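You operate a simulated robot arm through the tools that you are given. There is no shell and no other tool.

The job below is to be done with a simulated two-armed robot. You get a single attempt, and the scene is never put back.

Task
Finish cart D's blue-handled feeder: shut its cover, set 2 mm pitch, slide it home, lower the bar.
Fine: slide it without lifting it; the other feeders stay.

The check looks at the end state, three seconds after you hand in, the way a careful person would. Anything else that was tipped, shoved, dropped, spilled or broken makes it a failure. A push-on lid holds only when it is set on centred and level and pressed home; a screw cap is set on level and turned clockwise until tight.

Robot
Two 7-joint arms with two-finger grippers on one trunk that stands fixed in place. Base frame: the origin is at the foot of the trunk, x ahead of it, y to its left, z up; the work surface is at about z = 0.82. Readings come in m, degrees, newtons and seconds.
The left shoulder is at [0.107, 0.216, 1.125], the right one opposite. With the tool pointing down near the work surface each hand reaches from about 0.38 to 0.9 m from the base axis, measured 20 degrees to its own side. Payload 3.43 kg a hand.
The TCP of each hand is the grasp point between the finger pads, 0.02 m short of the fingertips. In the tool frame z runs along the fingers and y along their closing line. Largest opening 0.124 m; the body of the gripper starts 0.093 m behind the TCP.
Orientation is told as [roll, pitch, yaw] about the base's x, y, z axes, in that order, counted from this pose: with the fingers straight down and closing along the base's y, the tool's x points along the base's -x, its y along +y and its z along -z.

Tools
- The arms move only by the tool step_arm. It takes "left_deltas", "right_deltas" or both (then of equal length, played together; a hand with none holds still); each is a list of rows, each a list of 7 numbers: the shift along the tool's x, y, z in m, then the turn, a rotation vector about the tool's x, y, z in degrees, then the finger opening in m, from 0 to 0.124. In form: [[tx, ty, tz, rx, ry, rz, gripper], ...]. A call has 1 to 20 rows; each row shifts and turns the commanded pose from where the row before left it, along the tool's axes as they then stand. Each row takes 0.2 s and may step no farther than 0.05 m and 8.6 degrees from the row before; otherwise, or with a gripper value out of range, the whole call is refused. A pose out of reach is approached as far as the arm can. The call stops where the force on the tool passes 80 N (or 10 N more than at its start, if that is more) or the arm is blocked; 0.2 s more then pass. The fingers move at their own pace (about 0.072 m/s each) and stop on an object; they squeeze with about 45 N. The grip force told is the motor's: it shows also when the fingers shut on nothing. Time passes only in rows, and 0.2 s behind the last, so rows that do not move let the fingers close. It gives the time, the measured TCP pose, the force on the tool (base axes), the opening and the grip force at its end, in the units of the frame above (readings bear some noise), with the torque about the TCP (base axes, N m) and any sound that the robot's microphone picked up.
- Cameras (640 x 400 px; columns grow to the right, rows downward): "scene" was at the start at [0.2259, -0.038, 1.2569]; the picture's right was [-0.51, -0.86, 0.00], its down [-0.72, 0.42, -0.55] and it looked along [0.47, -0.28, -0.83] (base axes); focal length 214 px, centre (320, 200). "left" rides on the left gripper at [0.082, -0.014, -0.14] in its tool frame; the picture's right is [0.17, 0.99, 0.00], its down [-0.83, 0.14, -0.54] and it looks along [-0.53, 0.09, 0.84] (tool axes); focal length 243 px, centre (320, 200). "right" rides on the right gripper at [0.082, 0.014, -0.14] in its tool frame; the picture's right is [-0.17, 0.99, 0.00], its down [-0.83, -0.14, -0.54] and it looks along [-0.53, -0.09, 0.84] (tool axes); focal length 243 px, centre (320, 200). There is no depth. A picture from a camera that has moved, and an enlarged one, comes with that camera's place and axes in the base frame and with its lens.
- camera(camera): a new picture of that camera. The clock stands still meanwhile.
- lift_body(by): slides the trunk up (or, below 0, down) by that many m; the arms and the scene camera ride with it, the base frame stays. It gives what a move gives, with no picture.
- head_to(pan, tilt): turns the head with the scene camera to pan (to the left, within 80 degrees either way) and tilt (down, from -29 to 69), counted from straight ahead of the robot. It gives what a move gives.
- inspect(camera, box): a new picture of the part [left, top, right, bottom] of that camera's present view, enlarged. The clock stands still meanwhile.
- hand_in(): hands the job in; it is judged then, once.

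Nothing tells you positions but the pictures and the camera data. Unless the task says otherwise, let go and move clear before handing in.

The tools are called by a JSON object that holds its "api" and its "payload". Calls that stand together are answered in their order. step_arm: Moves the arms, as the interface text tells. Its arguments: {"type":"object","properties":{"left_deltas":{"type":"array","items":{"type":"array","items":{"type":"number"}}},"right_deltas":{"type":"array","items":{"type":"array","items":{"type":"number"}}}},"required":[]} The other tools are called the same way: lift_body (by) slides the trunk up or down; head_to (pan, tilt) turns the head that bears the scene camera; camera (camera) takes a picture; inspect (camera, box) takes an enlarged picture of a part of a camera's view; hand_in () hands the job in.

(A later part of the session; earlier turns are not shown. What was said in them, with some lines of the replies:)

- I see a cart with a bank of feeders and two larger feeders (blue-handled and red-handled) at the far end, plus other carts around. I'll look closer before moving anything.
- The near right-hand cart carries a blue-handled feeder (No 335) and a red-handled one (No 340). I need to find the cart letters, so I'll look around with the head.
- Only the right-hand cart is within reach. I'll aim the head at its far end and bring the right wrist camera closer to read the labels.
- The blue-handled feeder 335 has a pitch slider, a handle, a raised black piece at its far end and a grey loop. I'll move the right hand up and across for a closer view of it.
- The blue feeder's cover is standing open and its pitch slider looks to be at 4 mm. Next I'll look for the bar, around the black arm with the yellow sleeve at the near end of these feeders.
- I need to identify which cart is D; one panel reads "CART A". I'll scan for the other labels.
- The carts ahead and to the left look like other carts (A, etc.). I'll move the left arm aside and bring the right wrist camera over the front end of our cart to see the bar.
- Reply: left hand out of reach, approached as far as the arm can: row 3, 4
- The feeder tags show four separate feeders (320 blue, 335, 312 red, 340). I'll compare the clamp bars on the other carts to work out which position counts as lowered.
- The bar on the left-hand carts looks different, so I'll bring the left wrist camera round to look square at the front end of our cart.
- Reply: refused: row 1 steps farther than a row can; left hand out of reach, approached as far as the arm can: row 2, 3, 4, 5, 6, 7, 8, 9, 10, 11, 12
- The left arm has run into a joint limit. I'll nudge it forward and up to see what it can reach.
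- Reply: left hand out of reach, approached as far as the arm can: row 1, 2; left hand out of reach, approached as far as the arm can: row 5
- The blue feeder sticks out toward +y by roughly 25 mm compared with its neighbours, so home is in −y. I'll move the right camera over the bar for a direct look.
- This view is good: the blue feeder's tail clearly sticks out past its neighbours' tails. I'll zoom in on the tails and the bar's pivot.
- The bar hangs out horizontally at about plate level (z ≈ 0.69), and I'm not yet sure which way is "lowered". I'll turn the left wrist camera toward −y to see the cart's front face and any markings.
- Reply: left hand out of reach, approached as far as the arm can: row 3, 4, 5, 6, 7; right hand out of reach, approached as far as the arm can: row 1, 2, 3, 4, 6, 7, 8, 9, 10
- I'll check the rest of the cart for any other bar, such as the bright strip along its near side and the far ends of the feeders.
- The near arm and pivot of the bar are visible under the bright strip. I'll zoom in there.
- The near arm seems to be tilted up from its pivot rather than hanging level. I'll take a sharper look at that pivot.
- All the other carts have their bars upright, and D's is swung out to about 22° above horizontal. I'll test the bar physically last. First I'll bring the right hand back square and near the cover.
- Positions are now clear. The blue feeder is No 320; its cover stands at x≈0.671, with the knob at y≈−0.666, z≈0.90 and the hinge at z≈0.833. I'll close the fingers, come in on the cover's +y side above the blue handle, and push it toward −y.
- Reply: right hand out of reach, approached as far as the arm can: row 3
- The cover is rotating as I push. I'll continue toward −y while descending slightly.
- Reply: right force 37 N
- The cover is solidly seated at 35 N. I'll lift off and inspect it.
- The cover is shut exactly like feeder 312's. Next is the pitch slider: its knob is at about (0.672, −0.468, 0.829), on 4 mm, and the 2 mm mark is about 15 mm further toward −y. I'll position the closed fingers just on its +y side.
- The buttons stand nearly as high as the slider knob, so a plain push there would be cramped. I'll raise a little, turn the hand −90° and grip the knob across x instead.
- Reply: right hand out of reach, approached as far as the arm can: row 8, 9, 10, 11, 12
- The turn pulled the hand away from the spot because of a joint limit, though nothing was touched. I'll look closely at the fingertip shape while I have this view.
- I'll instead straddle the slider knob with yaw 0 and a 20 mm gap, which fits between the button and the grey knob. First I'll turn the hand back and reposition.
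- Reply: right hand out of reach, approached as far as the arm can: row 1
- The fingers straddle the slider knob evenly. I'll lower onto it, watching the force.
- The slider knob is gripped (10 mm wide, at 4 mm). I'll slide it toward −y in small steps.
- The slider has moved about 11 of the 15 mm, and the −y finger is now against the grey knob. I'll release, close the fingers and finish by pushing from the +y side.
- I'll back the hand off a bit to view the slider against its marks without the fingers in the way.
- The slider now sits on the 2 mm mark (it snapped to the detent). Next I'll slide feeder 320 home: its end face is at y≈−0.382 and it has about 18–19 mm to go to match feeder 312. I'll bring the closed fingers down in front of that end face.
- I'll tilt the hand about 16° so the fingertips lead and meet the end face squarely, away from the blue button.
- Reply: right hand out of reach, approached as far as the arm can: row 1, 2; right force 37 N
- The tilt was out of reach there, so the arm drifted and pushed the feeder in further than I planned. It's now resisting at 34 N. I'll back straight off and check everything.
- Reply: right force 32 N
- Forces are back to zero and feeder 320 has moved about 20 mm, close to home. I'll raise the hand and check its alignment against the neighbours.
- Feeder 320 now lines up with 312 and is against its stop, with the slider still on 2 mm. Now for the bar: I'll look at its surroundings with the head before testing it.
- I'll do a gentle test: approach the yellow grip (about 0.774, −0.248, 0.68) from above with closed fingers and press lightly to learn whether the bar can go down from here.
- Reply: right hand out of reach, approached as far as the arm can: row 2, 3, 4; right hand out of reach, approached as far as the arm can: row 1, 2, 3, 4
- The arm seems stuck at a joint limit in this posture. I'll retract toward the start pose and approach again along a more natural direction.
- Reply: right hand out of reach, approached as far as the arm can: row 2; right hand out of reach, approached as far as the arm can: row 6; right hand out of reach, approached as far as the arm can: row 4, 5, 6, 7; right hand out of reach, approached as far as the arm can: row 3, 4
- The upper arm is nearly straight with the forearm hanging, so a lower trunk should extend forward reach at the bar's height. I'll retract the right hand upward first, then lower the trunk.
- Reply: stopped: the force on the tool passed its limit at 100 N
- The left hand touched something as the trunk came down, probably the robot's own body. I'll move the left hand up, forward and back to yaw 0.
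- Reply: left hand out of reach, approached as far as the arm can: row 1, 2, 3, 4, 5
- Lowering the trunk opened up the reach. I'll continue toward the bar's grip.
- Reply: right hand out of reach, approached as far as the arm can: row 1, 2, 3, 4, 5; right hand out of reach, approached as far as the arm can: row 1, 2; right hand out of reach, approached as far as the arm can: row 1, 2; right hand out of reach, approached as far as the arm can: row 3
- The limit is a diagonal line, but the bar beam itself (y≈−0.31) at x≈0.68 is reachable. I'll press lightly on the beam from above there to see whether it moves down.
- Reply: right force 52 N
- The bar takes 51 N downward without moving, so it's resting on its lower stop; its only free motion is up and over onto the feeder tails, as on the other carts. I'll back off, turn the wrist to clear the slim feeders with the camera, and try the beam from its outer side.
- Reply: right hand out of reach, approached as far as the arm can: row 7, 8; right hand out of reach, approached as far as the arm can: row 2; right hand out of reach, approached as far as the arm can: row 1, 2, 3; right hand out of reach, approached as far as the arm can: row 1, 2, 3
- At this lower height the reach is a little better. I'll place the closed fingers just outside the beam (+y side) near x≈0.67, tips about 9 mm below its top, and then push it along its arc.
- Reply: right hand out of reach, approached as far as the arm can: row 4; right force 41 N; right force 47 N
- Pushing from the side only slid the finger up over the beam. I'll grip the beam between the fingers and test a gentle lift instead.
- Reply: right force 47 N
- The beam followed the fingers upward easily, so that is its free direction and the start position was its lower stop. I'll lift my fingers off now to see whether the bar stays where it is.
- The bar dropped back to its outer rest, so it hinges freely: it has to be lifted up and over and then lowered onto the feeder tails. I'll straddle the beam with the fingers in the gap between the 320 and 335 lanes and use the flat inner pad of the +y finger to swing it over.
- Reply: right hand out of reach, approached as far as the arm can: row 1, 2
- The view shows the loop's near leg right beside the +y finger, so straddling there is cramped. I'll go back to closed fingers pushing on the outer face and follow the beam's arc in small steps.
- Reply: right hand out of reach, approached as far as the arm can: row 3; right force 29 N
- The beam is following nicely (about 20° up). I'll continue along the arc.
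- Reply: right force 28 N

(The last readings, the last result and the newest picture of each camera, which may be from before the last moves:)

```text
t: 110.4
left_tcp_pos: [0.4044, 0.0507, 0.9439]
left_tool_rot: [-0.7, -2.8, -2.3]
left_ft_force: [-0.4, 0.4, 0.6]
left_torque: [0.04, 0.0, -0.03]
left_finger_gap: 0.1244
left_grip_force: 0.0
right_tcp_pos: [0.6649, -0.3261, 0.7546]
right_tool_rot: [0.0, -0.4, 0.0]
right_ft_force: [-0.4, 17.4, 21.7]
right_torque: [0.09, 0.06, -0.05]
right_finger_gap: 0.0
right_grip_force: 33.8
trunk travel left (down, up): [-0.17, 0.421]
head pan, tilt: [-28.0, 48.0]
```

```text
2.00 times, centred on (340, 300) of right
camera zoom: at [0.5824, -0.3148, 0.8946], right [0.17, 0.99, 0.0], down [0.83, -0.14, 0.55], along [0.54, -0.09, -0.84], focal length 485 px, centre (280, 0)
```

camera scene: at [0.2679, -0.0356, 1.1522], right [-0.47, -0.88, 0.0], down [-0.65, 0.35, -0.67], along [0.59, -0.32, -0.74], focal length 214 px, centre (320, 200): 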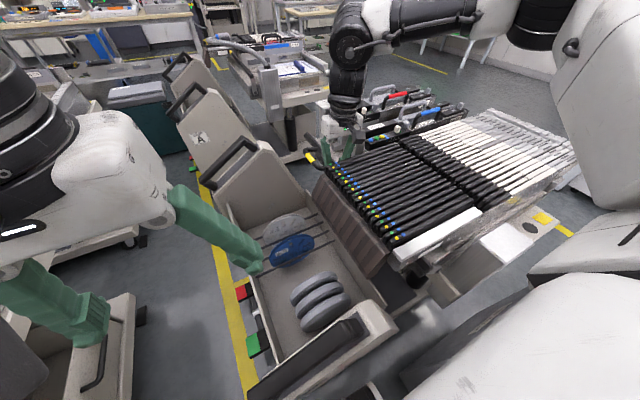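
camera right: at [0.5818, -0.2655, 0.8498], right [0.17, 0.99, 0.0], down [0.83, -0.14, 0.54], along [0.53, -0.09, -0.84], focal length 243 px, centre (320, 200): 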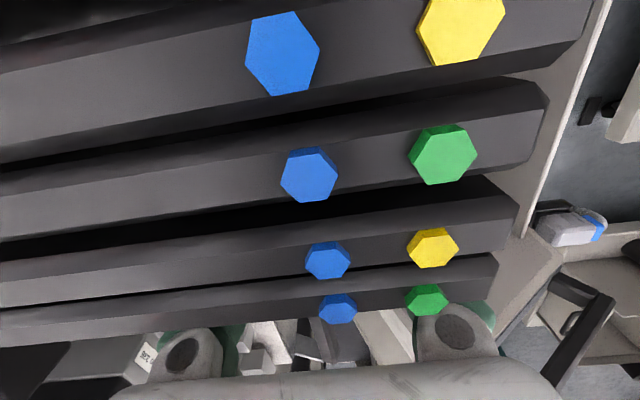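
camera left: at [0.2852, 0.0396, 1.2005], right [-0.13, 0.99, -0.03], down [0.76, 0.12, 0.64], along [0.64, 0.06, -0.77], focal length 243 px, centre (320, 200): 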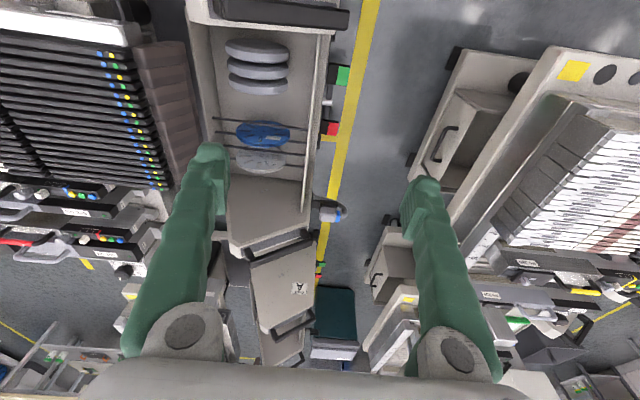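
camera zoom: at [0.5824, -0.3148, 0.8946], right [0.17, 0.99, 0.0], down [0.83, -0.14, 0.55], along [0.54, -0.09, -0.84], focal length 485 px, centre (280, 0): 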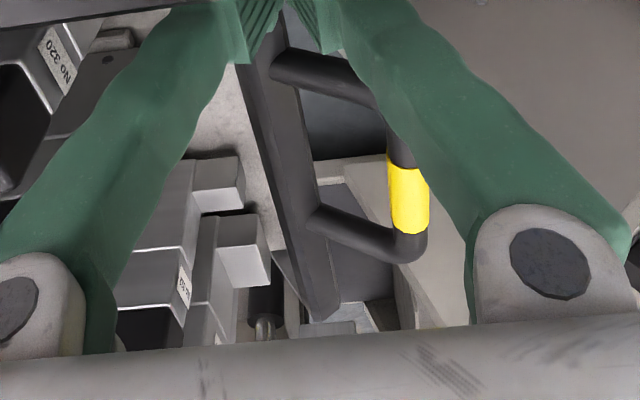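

{"api": "step_arm", "payload": {"right_deltas": [[0, -0.0076, -0.005, 0, 0, 0, 0.0], [0, -0.0078, -0.0042, 0, 0, 0, 0.0]]}}

{"api": "inspect", "payload": {"camera": "scene", "box": [270, 100, 350, 170]}}

{"api": "inspect", "payload": {"camera": "right", "box": [220, 170, 460, 370]}}

```text
t: 111.0
left_tcp_pos: [0.4055, 0.05, 0.942]
left_tool_rot: [-0.8, -2.7, -2.4]
left_ft_force: [-0.2, 0.7, 0.1]
left_torque: [0.01, -0.03, -0.02]
left_finger_gap: 0.124
left_grip_force: 0.0
right_tcp_pos: [0.664, -0.3438, 0.7627]
right_tool_rot: [-0.1, -0.4, 0.0]
right_ft_force: [7.4, 9.4, 19.1]
right_torque: [0.0, -0.04, 0.05]
right_finger_gap: 0.0
right_grip_force: 34.6
trunk travel left (down, up): [-0.17, 0.421]
head pan, tilt: [-28.0, 48.0]
```

```text
5.71 times, centred on (310, 135) of scene
camera zoom: at [0.2712, -0.0377, 1.1511], right [-0.47, -0.88, 0.0], down [-0.66, 0.35, -0.67], along [0.59, -0.32, -0.74], focal length 1226 px, centre (377, 571)
```

zoom: 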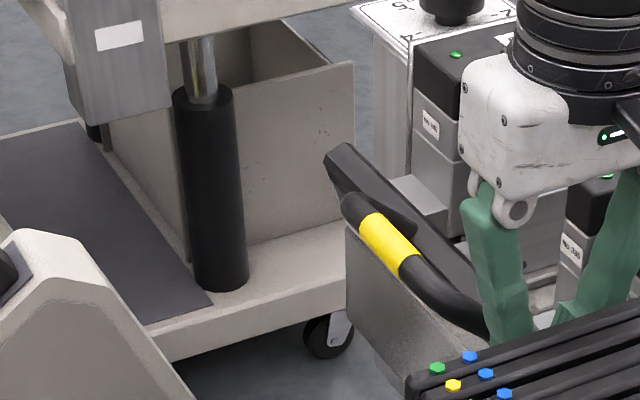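

```text
2.00 times, centred on (340, 270) of right
camera zoom: at [0.5826, -0.3309, 0.9027], right [0.17, 0.99, 0.0], down [0.83, -0.14, 0.54], along [0.54, -0.09, -0.84], focal length 485 px, centre (280, 60)
```

zoom: 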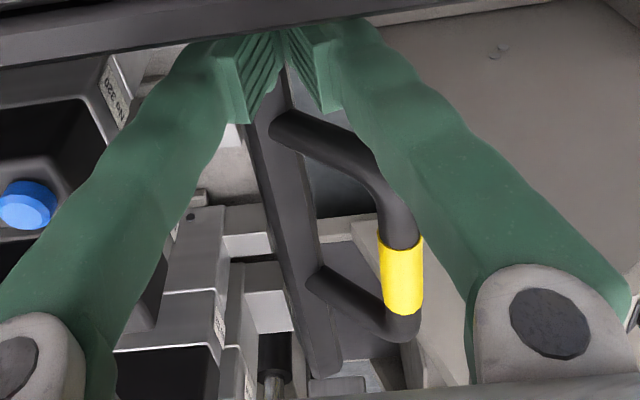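

{"api": "step_arm", "payload": {"right_deltas": [[0, -0.0082, -0.004, 0, 0, 0, 0.0], [0, -0.007, -0.003, 4, 0, 0, 0.0]]}}

{"api": "inspect", "payload": {"camera": "scene", "box": [270, 100, 350, 170]}}

{"api": "inspect", "payload": {"camera": "right", "box": [220, 150, 460, 350]}}

```text
t: 111.6
left_tcp_pos: [0.4049, 0.0498, 0.9432]
left_tool_rot: [-0.6, -2.6, -2.3]
left_ft_force: [-1.1, 0.1, 0.3]
left_torque: [-0.01, 0.02, 0.0]
left_finger_gap: 0.1239
left_grip_force: 0.1
right_tcp_pos: [0.6638, -0.3595, 0.7664]
right_tool_rot: [-4.3, 0.1, -0.1]
right_ft_force: [2.4, 4.1, 9.0]
right_torque: [-0.03, -0.04, 0.03]
right_finger_gap: 0.0003
right_grip_force: 34.2
trunk travel left (down, up): [-0.17, 0.421]
head pan, tilt: [-28.0, 48.0]
```

```text
5.71 times, centred on (310, 135) of scene
camera zoom: at [0.2719, -0.0383, 1.1508], right [-0.47, -0.88, 0.0], down [-0.66, 0.35, -0.67], along [0.59, -0.31, -0.74], focal length 1226 px, centre (377, 571)
```

zoom: 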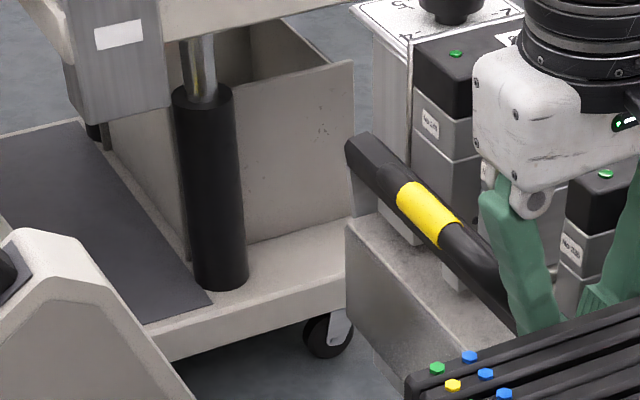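

```text
2.00 times, centred on (340, 250) of right
camera zoom: at [0.5829, -0.337, 0.9064], right [0.17, 0.98, -0.07], down [0.83, -0.1, 0.55], along [0.53, -0.15, -0.83], focal length 485 px, centre (280, 100)
```

zoom: 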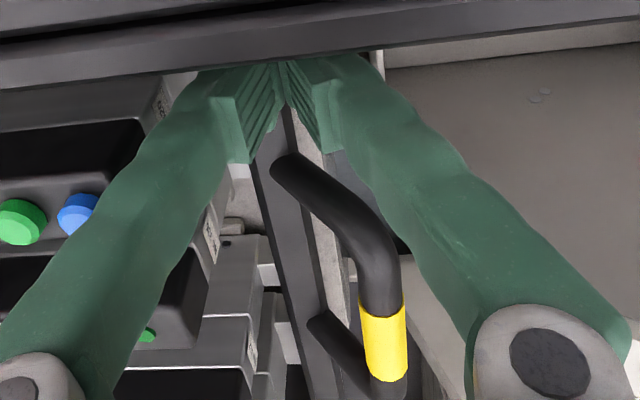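

{"api": "step_arm", "payload": {"right_deltas": [[0, -0.0075, -0.002, 3, 0, 0, 0.0], [0, -0.0075, -0.001, 3, 0, 0, 0.0]]}}

{"api": "inspect", "payload": {"camera": "scene", "box": [270, 100, 350, 170]}}

{"api": "inspect", "payload": {"camera": "right", "box": [220, 150, 460, 350]}}

```text
t: 112.2
left_tcp_pos: [0.405, 0.0479, 0.9422]
left_tool_rot: [-0.8, -2.8, -2.3]
left_ft_force: [-1.2, -0.4, 0.7]
left_torque: [0.0, -0.01, 0.0]
left_finger_gap: 0.124
left_grip_force: 0.0
right_tcp_pos: [0.6642, -0.3751, 0.771]
right_tool_rot: [-10.1, 0.0, 0.0]
right_ft_force: [0.2, 1.2, -0.2]
right_torque: [-0.02, 0.02, 0.04]
right_finger_gap: 0.0002
right_grip_force: 34.0
trunk travel left (down, up): [-0.17, 0.421]
head pan, tilt: [-28.0, 48.0]
```

```text
5.71 times, centred on (310, 135) of scene
camera zoom: at [0.2721, -0.0395, 1.1508], right [-0.47, -0.88, 0.0], down [-0.66, 0.35, -0.67], along [0.59, -0.31, -0.74], focal length 1226 px, centre (377, 571)
```

zoom: 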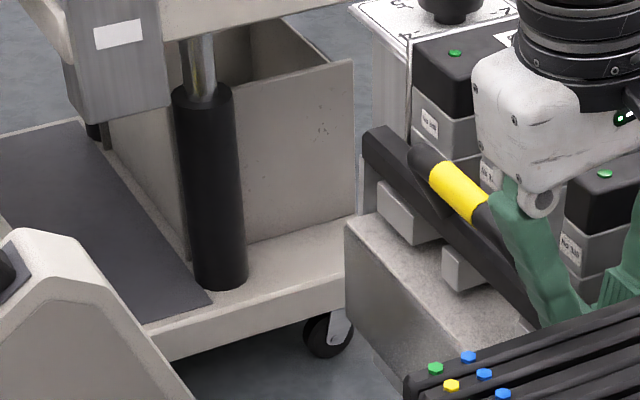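

```text
2.00 times, centred on (340, 250) of right
camera zoom: at [0.5829, -0.3381, 0.9074], right [0.17, 0.97, -0.17], down [0.83, -0.04, 0.56], along [0.53, -0.24, -0.81], focal length 485 px, centre (280, 100)
```

zoom: 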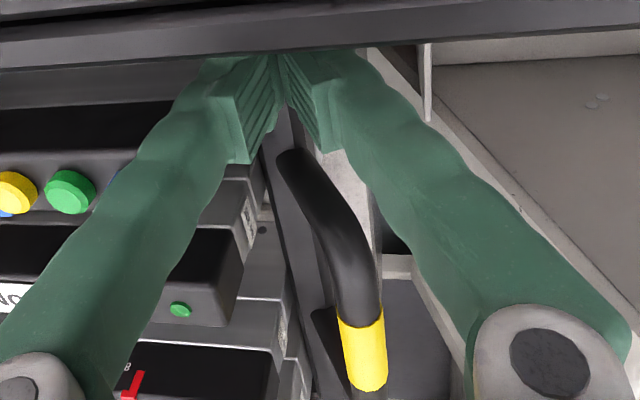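

Force on the fingers has dropped to about zero, so the bar seems at or past vertical. I'll nudge slightly further and see where it comes to rest.

{"api": "step_arm", "payload": {"right_deltas": [[0, -0.006, 0, 0, 0, 0, 0.0], [0, 0, 0, 0, 0, 0, 0.0]]}}

{"api": "inspect", "payload": {"camera": "scene", "box": [270, 100, 350, 170]}}

```text
t: 112.8
left_tcp_pos: [0.4048, 0.0493, 0.9426]
left_tool_rot: [-0.7, -2.7, -2.3]
left_ft_force: [0.3, -0.1, 0.3]
left_torque: [-0.01, 0.01, 0.01]
left_finger_gap: 0.1242
left_grip_force: 0.0
right_tcp_pos: [0.6643, -0.3787, 0.7743]
right_tool_rot: [-10.0, 0.0, -0.1]
right_ft_force: [0.5, 5.9, 0.1]
right_torque: [-0.21, 0.02, 0.06]
right_finger_gap: 0.0001
right_grip_force: 34.2
trunk travel left (down, up): [-0.17, 0.421]
head pan, tilt: [-28.0, 48.0]
```

```text
5.71 times, centred on (310, 135) of scene
camera zoom: at [0.2722, -0.039, 1.1508], right [-0.47, -0.88, 0.0], down [-0.66, 0.35, -0.67], along [0.59, -0.31, -0.74], focal length 1226 px, centre (377, 571)
```

zoom: 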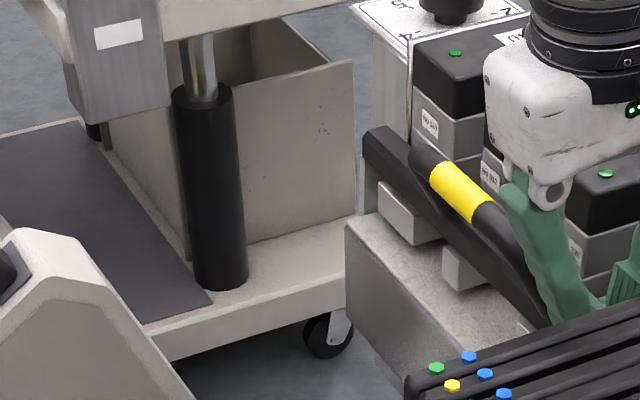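

{"api": "step_arm", "payload": {"right_deltas": [[0, 0.003, -0.012, 0, 0, 0, 0.0], [0, 0.002, -0.015, 0, 0, 0, 0.0], [0, 0.002, -0.02, 0, 0, 0, 0.0], [0, 0, -0.02, 0, 0, 0, 0.0], [0, 0, 0, 0, 0, 0, 0.0]]}}

{"api": "inspect", "payload": {"camera": "scene", "box": [270, 100, 350, 170]}}

{"api": "camera", "payload": {"camera": "right"}}

```text
t: 114.0
left_tcp_pos: [0.4056, 0.0486, 0.9423]
left_tool_rot: [-0.7, -2.7, -2.3]
left_ft_force: [0.2, 0.1, 0.2]
left_torque: [0.01, 0.02, 0.06]
left_finger_gap: 0.124
left_grip_force: 0.0
right_tcp_pos: [0.6523, -0.3709, 0.8328]
right_tool_rot: [-9.9, -0.3, 0.0]
right_ft_force: [0.1, 0.9, -0.4]
right_torque: [-0.02, -0.02, -0.03]
right_finger_gap: 0.0001
right_grip_force: 34.6
right hand out of reach, approached as far as the arm can: row 3, 4
trunk travel left (down, up): [-0.17, 0.421]
head pan, tilt: [-28.0, 48.0]
```

```text
5.71 times, centred on (310, 135) of scene
camera zoom: at [0.2725, -0.0395, 1.1507], right [-0.47, -0.88, 0.0], down [-0.66, 0.35, -0.67], along [0.59, -0.31, -0.74], focal length 1226 px, centre (377, 571)
```

zoom: 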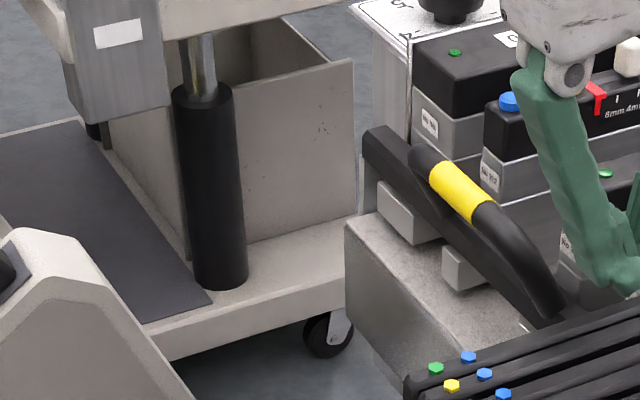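

```text
taken
camera right: at [0.5692, -0.3357, 0.9681], right [0.17, 0.97, -0.17], down [0.83, -0.05, 0.56], along [0.54, -0.23, -0.81], focal length 243 px, centre (320, 200)
```

right: 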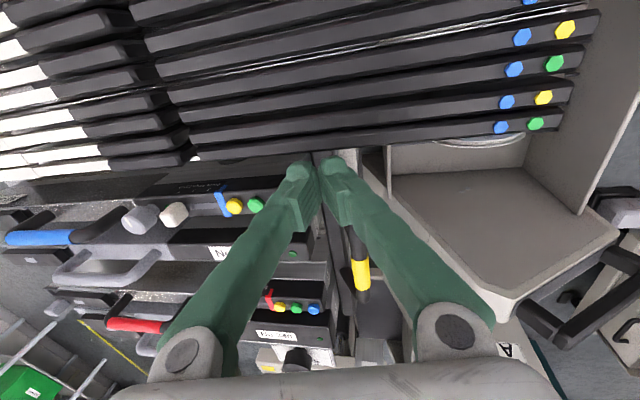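

The bar stays by itself in the closed position over the tails, just like the other carts. I'll back the hand off, square it up and inspect closely.

{"api": "step_arm", "payload": {"right_deltas": [[0, 0, -0.03, -5, 0, 0, 0.0], [0.02, 0, -0.03, -4.9, 0, 0, 0.03], [0.03, 0, -0.02, 0, 0, 0, 0.06], [0.03, 0, -0.01, 0, 0, 0, 0.12], [0, 0, 0, 0, 0, 0, 0.12]]}}

{"api": "camera", "payload": {"camera": "right"}}

{"api": "inspect", "payload": {"camera": "right", "box": [230, 140, 430, 300]}}

{"api": "inspect", "payload": {"camera": "scene", "box": [290, 100, 370, 170]}}

```text
t: 115.2
left_tcp_pos: [0.4057, 0.048, 0.9425]
left_tool_rot: [-0.7, -2.7, -2.3]
left_ft_force: [0.8, 0.1, 0.4]
left_torque: [-0.02, 0.03, -0.02]
left_finger_gap: 0.1238
left_grip_force: 0.0
right_tcp_pos: [0.5717, -0.3641, 0.9213]
right_tool_rot: [-0.1, 0.0, 0.0]
right_ft_force: [-0.4, -0.1, -0.3]
right_torque: [-0.02, 0.05, 0.03]
right_finger_gap: 0.1199
right_grip_force: 0.1
trunk travel left (down, up): [-0.17, 0.421]
head pan, tilt: [-28.0, 48.0]
```

```text
taken
camera right: at [0.4899, -0.3512, 1.0616], right [0.17, 0.99, 0.0], down [0.83, -0.14, 0.54], along [0.53, -0.09, -0.84], focal length 243 px, centre (320, 200)
```

right: 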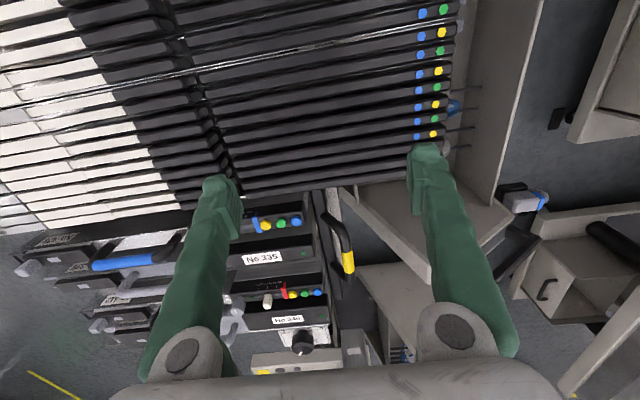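

```text
2.50 times, centred on (330, 220) of right
camera zoom: at [0.4899, -0.3512, 1.0616], right [0.17, 0.99, 0.0], down [0.83, -0.14, 0.54], along [0.53, -0.09, -0.84], focal length 606 px, centre (295, 150)
```

zoom: 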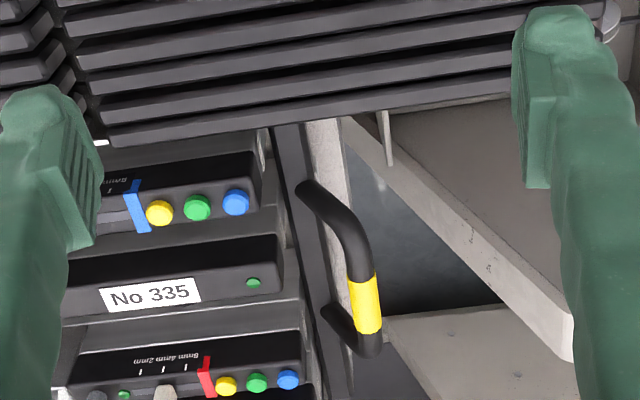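

```text
5.71 times, centred on (330, 135) of scene
camera zoom: at [0.2728, -0.0393, 1.1506], right [-0.47, -0.88, 0.0], down [-0.66, 0.35, -0.67], along [0.59, -0.31, -0.74], focal length 1226 px, centre (263, 571)
```

zoom: 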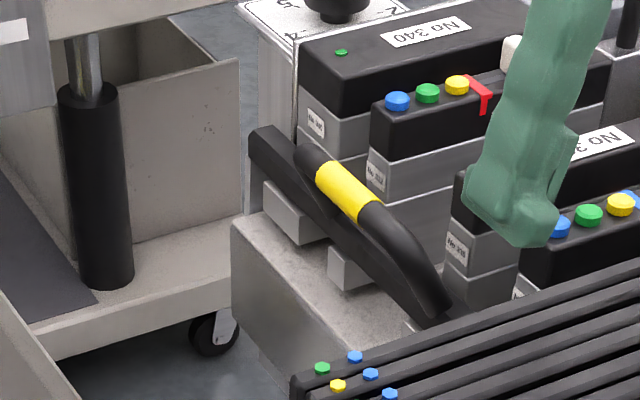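

The bar now lies over all the tails, matching the other carts. I'll confirm it's fully seated with a light inward push on the beam.

{"api": "step_arm", "payload": {"right_deltas": [[-0.03, 0.01, 0, 0, 0, 0, 0.06], [-0.035, 0.01, 0.01, 0, 0, 0, 0.0], [-0.028, 0.0, 0.03, 0, 0, 0, 0.0], [0, 0, 0.035, 0, 0, 0, 0.0], [0, 0, 0.03, 0, 0, 0, 0.0], [0, 0, 0.03, 0, 0, 0, 0.0], [0, 0, 0.025, 0, 0, 0, 0.0], [0, 0, 0, 0, 0, 0, 0.0]]}}

{"api": "camera", "payload": {"camera": "right"}}

{"api": "inspect", "payload": {"camera": "scene", "box": [290, 100, 370, 170]}}

```text
t: 117.0
left_tcp_pos: [0.4049, 0.0487, 0.9417]
left_tool_rot: [-0.7, -2.7, -2.4]
left_ft_force: [0.5, -0.1, 0.3]
left_torque: [-0.01, 0.0, 0.02]
left_finger_gap: 0.124
left_grip_force: 0.1
right_tcp_pos: [0.6642, -0.344, 0.7649]
right_tool_rot: [-0.1, -0.2, 0.0]
right_ft_force: [-0.7, -0.3, -0.1]
right_torque: [0.0, 0.0, 0.02]
right_finger_gap: 0.0
right_grip_force: 34.4
trunk travel left (down, up): [-0.17, 0.421]
head pan, tilt: [-28.0, 48.0]
```

```text
taken
camera right: at [0.5827, -0.3319, 0.9044], right [0.17, 0.99, 0.0], down [0.83, -0.14, 0.54], along [0.53, -0.09, -0.84], focal length 243 px, centre (320, 200)
```

right: 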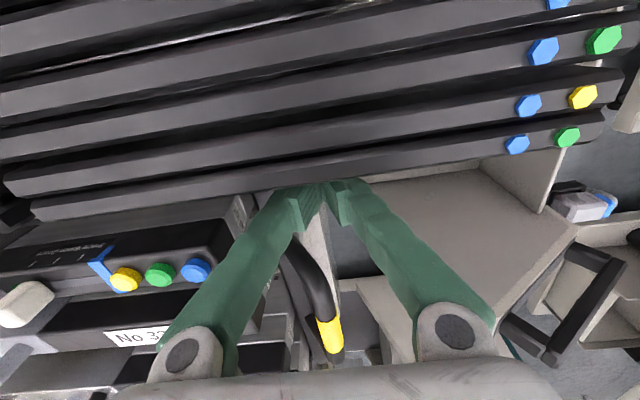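

```text
5.71 times, centred on (330, 135) of scene
camera zoom: at [0.2718, -0.0392, 1.1509], right [-0.47, -0.88, 0.0], down [-0.66, 0.35, -0.67], along [0.59, -0.31, -0.74], focal length 1226 px, centre (263, 571)
```

zoom: 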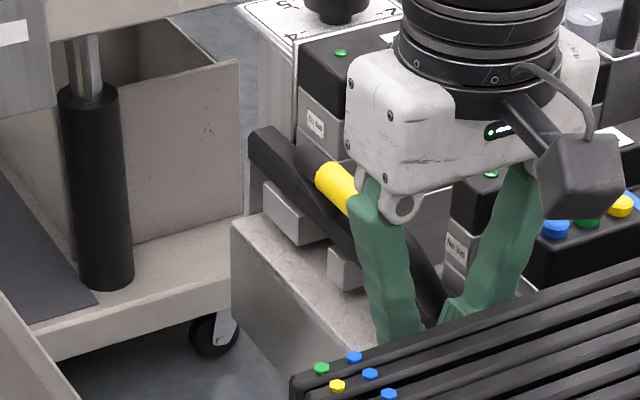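

{"api": "step_arm", "payload": {"right_deltas": [[0, 0, 0.008, 4, 0, 0, 0.0], [0, -0.007, 0, 4, 0, 0, 0.0], [0, -0.006, 0, 0, 0, 0, 0.0]]}}

{"api": "step_arm", "payload": {"right_deltas": [[0, -0.004, 0, 0, 0, 0, 0.0], [0, -0.003, 0, 0, 0, 0, 0.0]]}}

```text
t: 117.8
left_tcp_pos: [0.4035, 0.0494, 0.9409]
left_tool_rot: [-0.7, -2.7, -2.3]
left_ft_force: [-0.4, -0.6, 0.5]
left_torque: [0.0, 0.01, 0.0]
left_finger_gap: 0.124
left_grip_force: 0.0
right_tcp_pos: [0.6648, -0.3571, 0.7572]
right_tool_rot: [-8.1, 0.0, -0.1]
right_ft_force: [0.0, 0.6, 0.1]
right_torque: [0.0, -0.01, 0.0]
right_finger_gap: 0.0
right_grip_force: 34.4
trunk travel left (down, up): [-0.17, 0.421]
head pan, tilt: [-28.0, 48.0]
```

```text
t: 118.4
left_tcp_pos: [0.4053, 0.0501, 0.9416]
left_tool_rot: [-0.7, -2.7, -2.2]
left_ft_force: [-0.1, -0.9, 1.6]
left_torque: [-0.01, -0.02, 0.04]
left_finger_gap: 0.1241
left_grip_force: 0.1
right_tcp_pos: [0.6642, -0.3584, 0.7572]
right_tool_rot: [-7.8, -0.1, 0.3]
right_ft_force: [-9.9, 34.2, -9.1]
right_torque: [0.28, -0.07, -0.53]
right_finger_gap: 0.0
right_grip_force: 34.4
trunk travel left (down, up): [-0.17, 0.421]
head pan, tilt: [-28.0, 48.0]
```

The bar is solid at its stop (34 N with no motion). I'll withdraw and bring everything clear for a final check.

{"api": "step_arm", "payload": {"right_deltas": [[0, 0.01, 0, 0, 0, 0, 0.0], [0, 0.004, -0.02, -4, 0, 0, 0.0], [0, 0, -0.04, -4, 0, 0, 0.0], [0, 0, -0.04, 0, 0, 0, 0.0], [0.02, 0, -0.03, 0, 0, 0, 0.03], [0.03, 0, -0.02, 0, 0, 0, 0.06], [0.03, -0.01, -0.01, 0, 0, 0, 0.12], [0, 0, 0, 0, 0, 0, 0.12]]}}

{"api": "camera", "payload": {"camera": "scene"}}

{"api": "inspect", "payload": {"camera": "scene", "box": [290, 80, 450, 180]}}

{"api": "camera", "payload": {"camera": "right"}}

```text
t: 120.2
left_tcp_pos: [0.4056, 0.0485, 0.9426]
left_tool_rot: [-0.7, -2.7, -2.4]
left_ft_force: [0.1, -0.4, 0.3]
left_torque: [0.04, 0.01, 0.01]
left_finger_gap: 0.124
left_grip_force: 0.1
right_tcp_pos: [0.5834, -0.3552, 0.9147]
right_tool_rot: [-0.1, 0.0, 0.0]
right_ft_force: [0.5, 0.0, 1.0]
right_torque: [0.03, 0.05, 0.03]
right_finger_gap: 0.1197
right_grip_force: 0.0
trunk travel left (down, up): [-0.17, 0.421]
head pan, tilt: [-28.0, 48.0]
```

```text
taken
camera scene: at [0.2729, -0.0392, 1.1506], right [-0.47, -0.88, 0.0], down [-0.66, 0.35, -0.67], along [0.59, -0.31, -0.74], focal length 214 px, centre (320, 200)
```

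scene: 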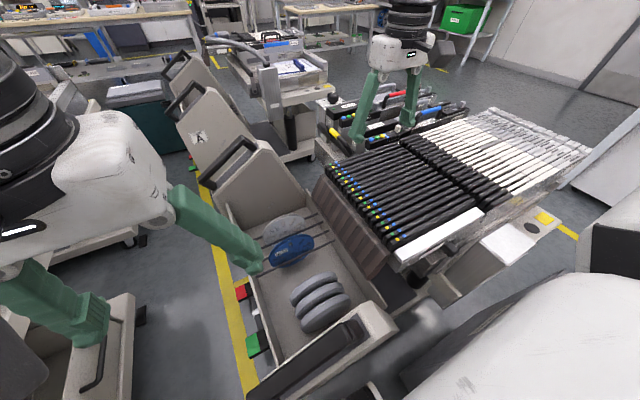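

```text
4.00 times, centred on (370, 130) of scene
camera zoom: at [0.2729, -0.0392, 1.1506], right [-0.47, -0.88, 0.0], down [-0.66, 0.35, -0.67], along [0.59, -0.31, -0.74], focal length 858 px, centre (120, 480)
```

zoom: 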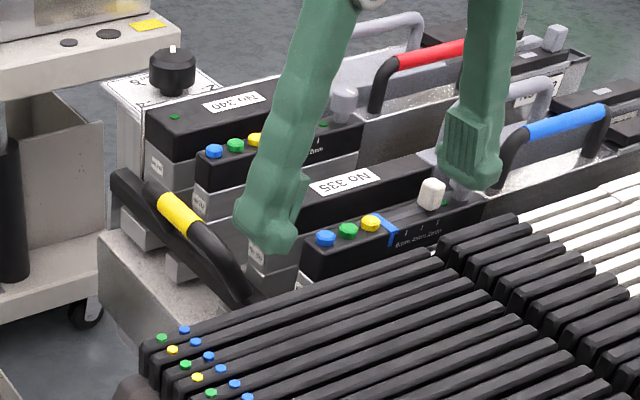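

```text
taken
camera right: at [0.5025, -0.3433, 1.0557], right [0.17, 0.99, 0.0], down [0.83, -0.14, 0.54], along [0.53, -0.09, -0.84], focal length 243 px, centre (320, 200)
```

right: 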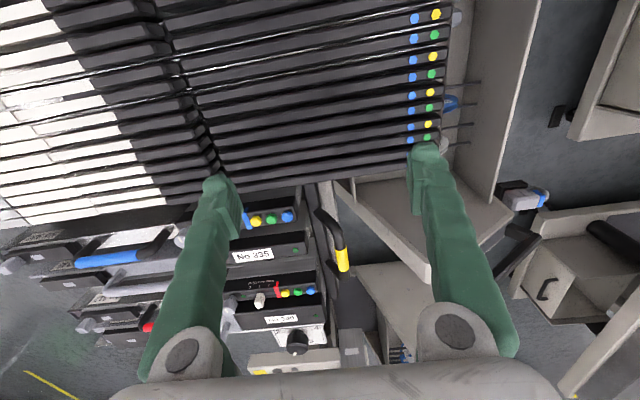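

{"api": "step_arm", "payload": {"right_deltas": [[0.03, -0.02, -0.02, 0, 0, 0, 0.12], [0.03, -0.03, -0.02, 0, 0, 0, 0.12], [0.03, -0.03, 0, 0, 0, 0, 0.12], [0.03, -0.03, 0, 0, 0, 0, 0.12], [0, 0, 0, 0, 0, 0, 0.12]]}}

{"api": "lift_body", "payload": {"by": 0.1}}

{"api": "head_to", "payload": {"pan": -45, "tilt": 38}}

{"api": "camera", "payload": {"camera": "scene"}}

{"api": "camera", "payload": {"camera": "right"}}

```text
t: 121.4
left_tcp_pos: [0.4057, 0.0494, 0.9418]
left_tool_rot: [-0.7, -2.6, -2.3]
left_ft_force: [0.8, 0.5, -0.2]
left_torque: [-0.02, 0.0, 0.02]
left_finger_gap: 0.1239
left_grip_force: 0.1
right_tcp_pos: [0.4672, -0.461, 0.9536]
right_tool_rot: [-0.2, -0.2, -0.1]
right_ft_force: [0.0, -0.7, -0.1]
right_torque: [-0.01, 0.01, 0.02]
right_finger_gap: 0.12
right_grip_force: 0.1
trunk travel left (down, up): [-0.17, 0.421]
head pan, tilt: [-28.0, 48.0]
```

```text
t: 122.7
left_tcp_pos: [0.4056, 0.0483, 1.0421]
left_tool_rot: [-0.7, -2.6, -2.2]
left_ft_force: [0.2, -0.6, 0.2]
left_torque: [-0.02, -0.01, -0.03]
left_finger_gap: 0.1241
left_grip_force: 0.0
right_tcp_pos: [0.4643, -0.4629, 1.0526]
right_tool_rot: [-0.1, 0.0, 0.1]
right_ft_force: [-0.4, 0.0, 0.2]
right_torque: [-0.02, 0.02, -0.03]
right_finger_gap: 0.1198
right_grip_force: 0.1
trunk travel left (down, up): [-0.27, 0.321]
head pan, tilt: [-28.0, 48.0]
```

```text
t: 123.5
left_tcp_pos: [0.4044, 0.0498, 1.0421]
left_tool_rot: [-0.7, -2.7, -2.3]
left_ft_force: [-0.3, -0.2, -0.7]
left_torque: [0.03, 0.01, 0.0]
left_finger_gap: 0.1242
left_grip_force: 0.1
right_tcp_pos: [0.4656, -0.4649, 1.0551]
right_tool_rot: [0.0, -0.1, 0.0]
right_ft_force: [0.3, 0.0, 0.5]
right_torque: [0.0, 0.01, 0.0]
right_finger_gap: 0.1203
right_grip_force: 0.1
trunk travel left (down, up): [-0.27, 0.321]
head pan, tilt: [-45.0, 38.0]
```

```text
taken
camera scene: at [0.2277, -0.0633, 1.2771], right [-0.71, -0.71, 0.0], down [-0.44, 0.44, -0.79], along [0.56, -0.56, -0.62], focal length 214 px, centre (320, 200)
```

scene: 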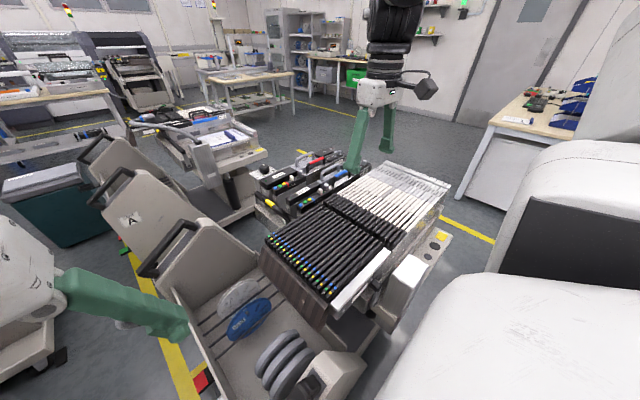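

```text
taken
camera right: at [0.3834, -0.4513, 1.1944], right [0.17, 0.99, 0.0], down [0.83, -0.14, 0.54], along [0.53, -0.09, -0.84], focal length 243 px, centre (320, 200)
```

right: 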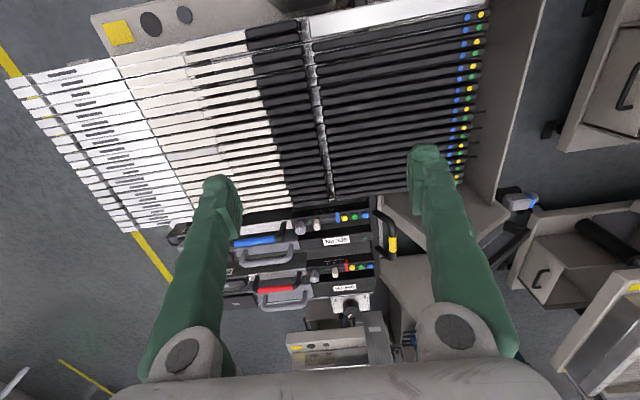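

{"api": "inspect", "payload": {"camera": "scene", "box": [245, 140, 365, 220]}}

{"api": "inspect", "payload": {"camera": "scene", "box": [275, 160, 345, 210]}}

{"api": "inspect", "payload": {"camera": "right", "box": [270, 195, 430, 300]}}

{"api": "inspect", "payload": {"camera": "right", "box": [160, 180, 320, 290]}}

{"api": "inspect", "payload": {"camera": "scene", "box": [235, 150, 445, 330]}}

```text
5.00 times, centred on (305, 180) of scene
camera zoom: at [0.2277, -0.0633, 1.2771], right [-0.71, -0.71, 0.0], down [-0.44, 0.44, -0.79], along [0.56, -0.56, -0.62], focal length 1072 px, centre (395, 300)
```

zoom: 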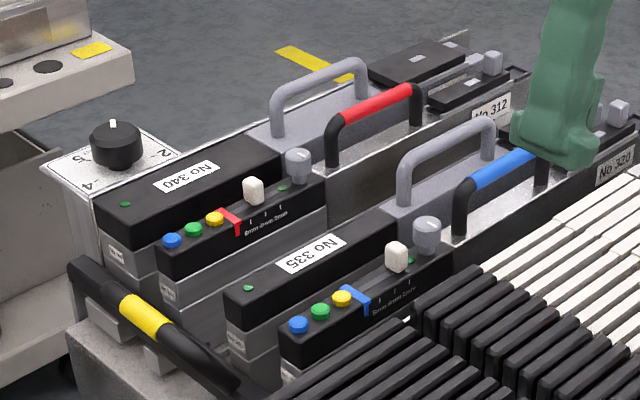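

```text
8.00 times, centred on (310, 185) of scene
camera zoom: at [0.2277, -0.0633, 1.2771], right [-0.71, -0.71, 0.0], down [-0.44, 0.44, -0.79], along [0.56, -0.56, -0.62], focal length 1716 px, centre (400, 320)
```

zoom: 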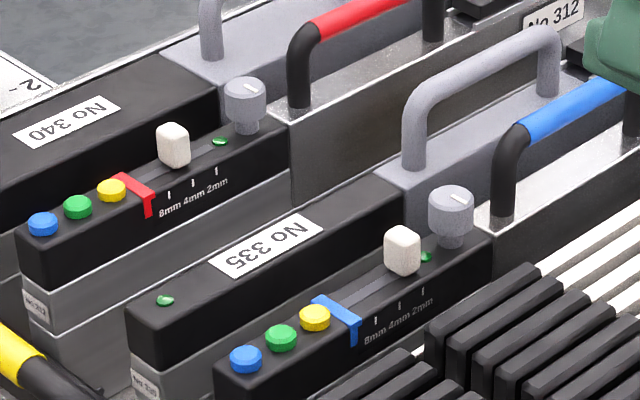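

```text
3.81 times, centred on (350, 248) of right
camera zoom: at [0.3834, -0.4513, 1.1944], right [0.17, 0.99, 0.0], down [0.83, -0.14, 0.54], along [0.53, -0.09, -0.84], focal length 924 px, centre (206, 19)
```

zoom: 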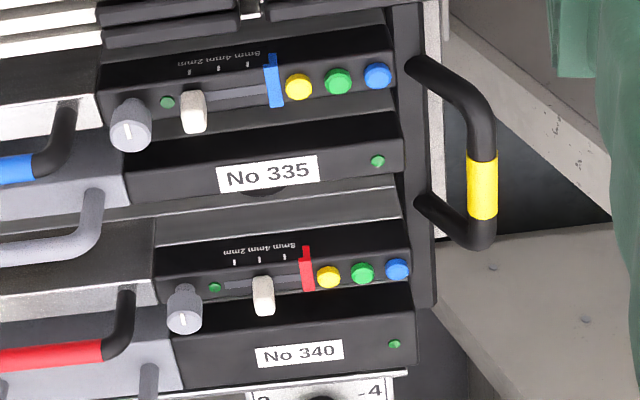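

```text
3.64 times, centred on (240, 235) of right
camera zoom: at [0.3834, -0.4513, 1.1944], right [0.17, 0.99, 0.0], down [0.83, -0.14, 0.54], along [0.53, -0.09, -0.84], focal length 882 px, centre (611, 73)
```

zoom: 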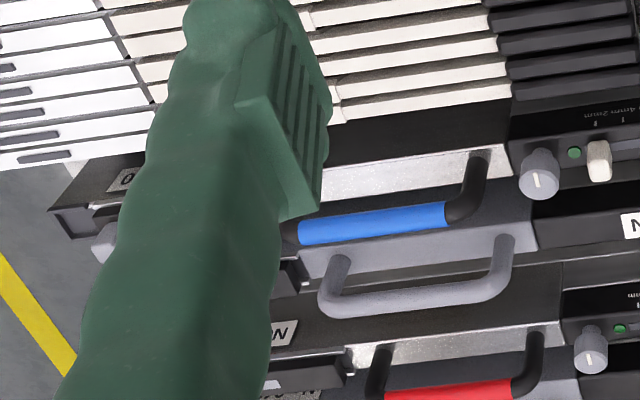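

```text
2.22 times, centred on (340, 240) of scene
camera zoom: at [0.2277, -0.0633, 1.2771], right [-0.71, -0.71, 0.0], down [-0.44, 0.44, -0.79], along [0.56, -0.56, -0.62], focal length 477 px, centre (276, 111)
```

zoom: 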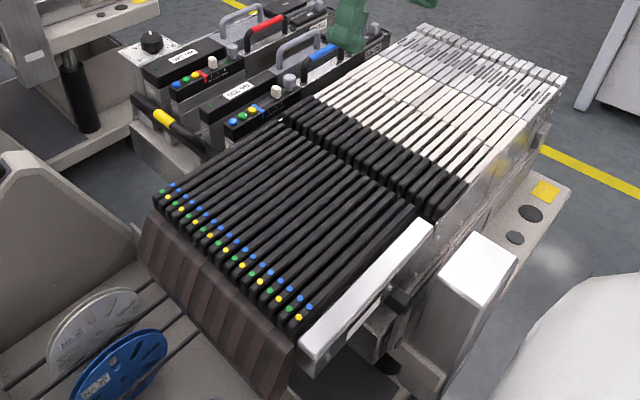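

Cover, slider, feeder position and bar all look right from here; only the cover is partly hidden by the hand. I'll shift the hand aside for one last look at it.

{"api": "step_arm", "payload": {"right_deltas": [[0.02, 0.03, -0.02, 0, 0, 0, 0.12], [0.02, 0.03, -0.02, 0, 0, 0, 0.12], [0.02, 0.03, 0, 0, 0, 0, 0.12], [0, 0.02, 0, 0, 0, 0, 0.12], [0, 0, 0, 0, 0, 0, 0.12]]}}

{"api": "head_to", "payload": {"pan": -50, "tilt": 34}}

{"api": "camera", "payload": {"camera": "scene"}}

{"api": "inspect", "payload": {"camera": "scene", "box": [280, 140, 380, 205]}}

{"api": "inspect", "payload": {"camera": "right", "box": [130, 180, 330, 310]}}

```text
t: 124.7
left_tcp_pos: [0.4051, 0.0492, 1.0419]
left_tool_rot: [-0.7, -2.7, -2.3]
left_ft_force: [-0.3, -0.4, -0.2]
left_torque: [0.02, 0.02, -0.06]
left_finger_gap: 0.1238
left_grip_force: 0.0
right_tcp_pos: [0.404, -0.3547, 1.0939]
right_tool_rot: [0.0, 0.0, 0.0]
right_ft_force: [-0.5, -0.2, 0.0]
right_torque: [-0.01, -0.03, -0.01]
right_finger_gap: 0.1201
right_grip_force: 0.1
trunk travel left (down, up): [-0.27, 0.321]
head pan, tilt: [-45.0, 38.0]
```

```text
t: 125.4
left_tcp_pos: [0.4053, 0.0493, 1.0421]
left_tool_rot: [-0.7, -2.7, -2.2]
left_ft_force: [0.8, 0.8, 0.4]
left_torque: [0.01, -0.02, 0.01]
left_finger_gap: 0.1237
left_grip_force: 0.1
right_tcp_pos: [0.4056, -0.3544, 1.0938]
right_tool_rot: [-0.1, 0.0, 0.0]
right_ft_force: [0.1, -1.3, -0.1]
right_torque: [-0.03, -0.02, -0.03]
right_finger_gap: 0.1201
right_grip_force: 0.1
trunk travel left (down, up): [-0.27, 0.321]
head pan, tilt: [-50.0, 34.0]
```

```text
taken
camera scene: at [0.2237, -0.0701, 1.2832], right [-0.77, -0.64, 0.0], down [-0.36, 0.43, -0.83], along [0.53, -0.63, -0.56], focal length 214 px, centre (320, 200)
```

scene: 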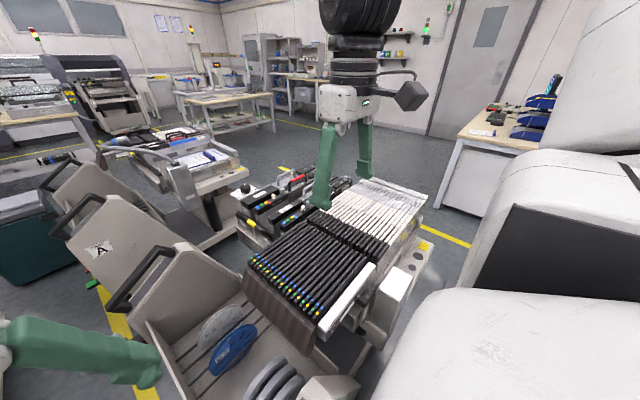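

```text
6.15 times, centred on (330, 172) of scene
camera zoom: at [0.2237, -0.0701, 1.2832], right [-0.77, -0.64, 0.0], down [-0.36, 0.43, -0.83], along [0.53, -0.63, -0.56], focal length 1320 px, centre (258, 369)
```

zoom: 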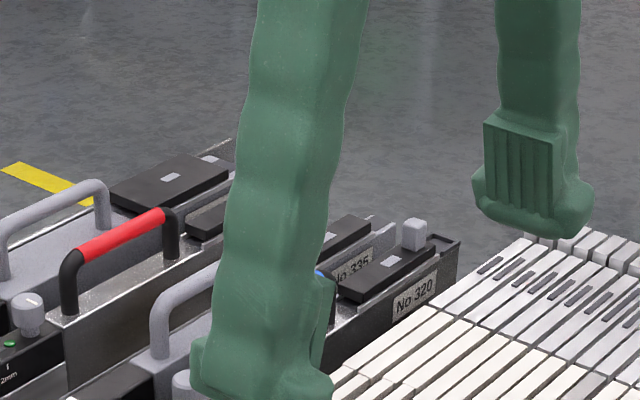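

```text
3.08 times, centred on (230, 245) of right
camera zoom: at [0.3233, -0.3417, 1.2338], right [0.17, 0.99, 0.0], down [0.83, -0.14, 0.54], along [0.53, -0.09, -0.84], focal length 746 px, centre (597, 62)
```

zoom: 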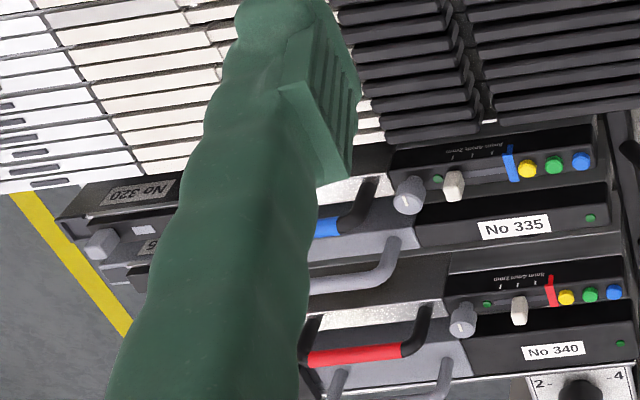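

The cover is shut, pitch is on 2 mm, feeder 320 is home with its neighbours untouched, and the bar rests seated over the tails. Both hands are empty and clear, so I'm handing in.

{"api": "hand_in", "payload": {}}

```text
The job is handed in.
```

I finished the four steps on cart D's blue-handled feeder (No 320) and handed the job in. The bar step depended on how I read "lower", explained below.

- **Cover:** it is shut and was pressed down firmly. It now sits the same way as the closed cover on feeder 312.
- **Pitch:** the slider is on the 2 mm mark, moved from 4 mm.
- **Home:** the feeder slid in about 20 mm in total, without lifting. It went against its stop and now lines up with 312 to within about 2 mm.
- **Bar:** it now lies over the feeder tails, seated at its stop, the same as on the other carts.

Three things to know:

- **What "lower the bar" meant:** at the start the bar was swung outward, already resting on its lower stop. It would not go down under about 51 N of pressure. I therefore took "lower" to mean swinging it up and over onto the tails, which matches how the other carts look. If you wanted it left in the swung-out position, this step is wrong.
- **Which cart is D:** I never saw a D label. I used the only cart within reach that had a blue-handled feeder.
- **Contact along the way:** during the slide the arm drifted, pushed the feeder in sooner than I planned, and pressed sideways on the nearest slim feeder with up to about 29 N. I saw no shift in it afterwards. The left hand also hit something, probably the robot's own body, while I was lowering the trunk.
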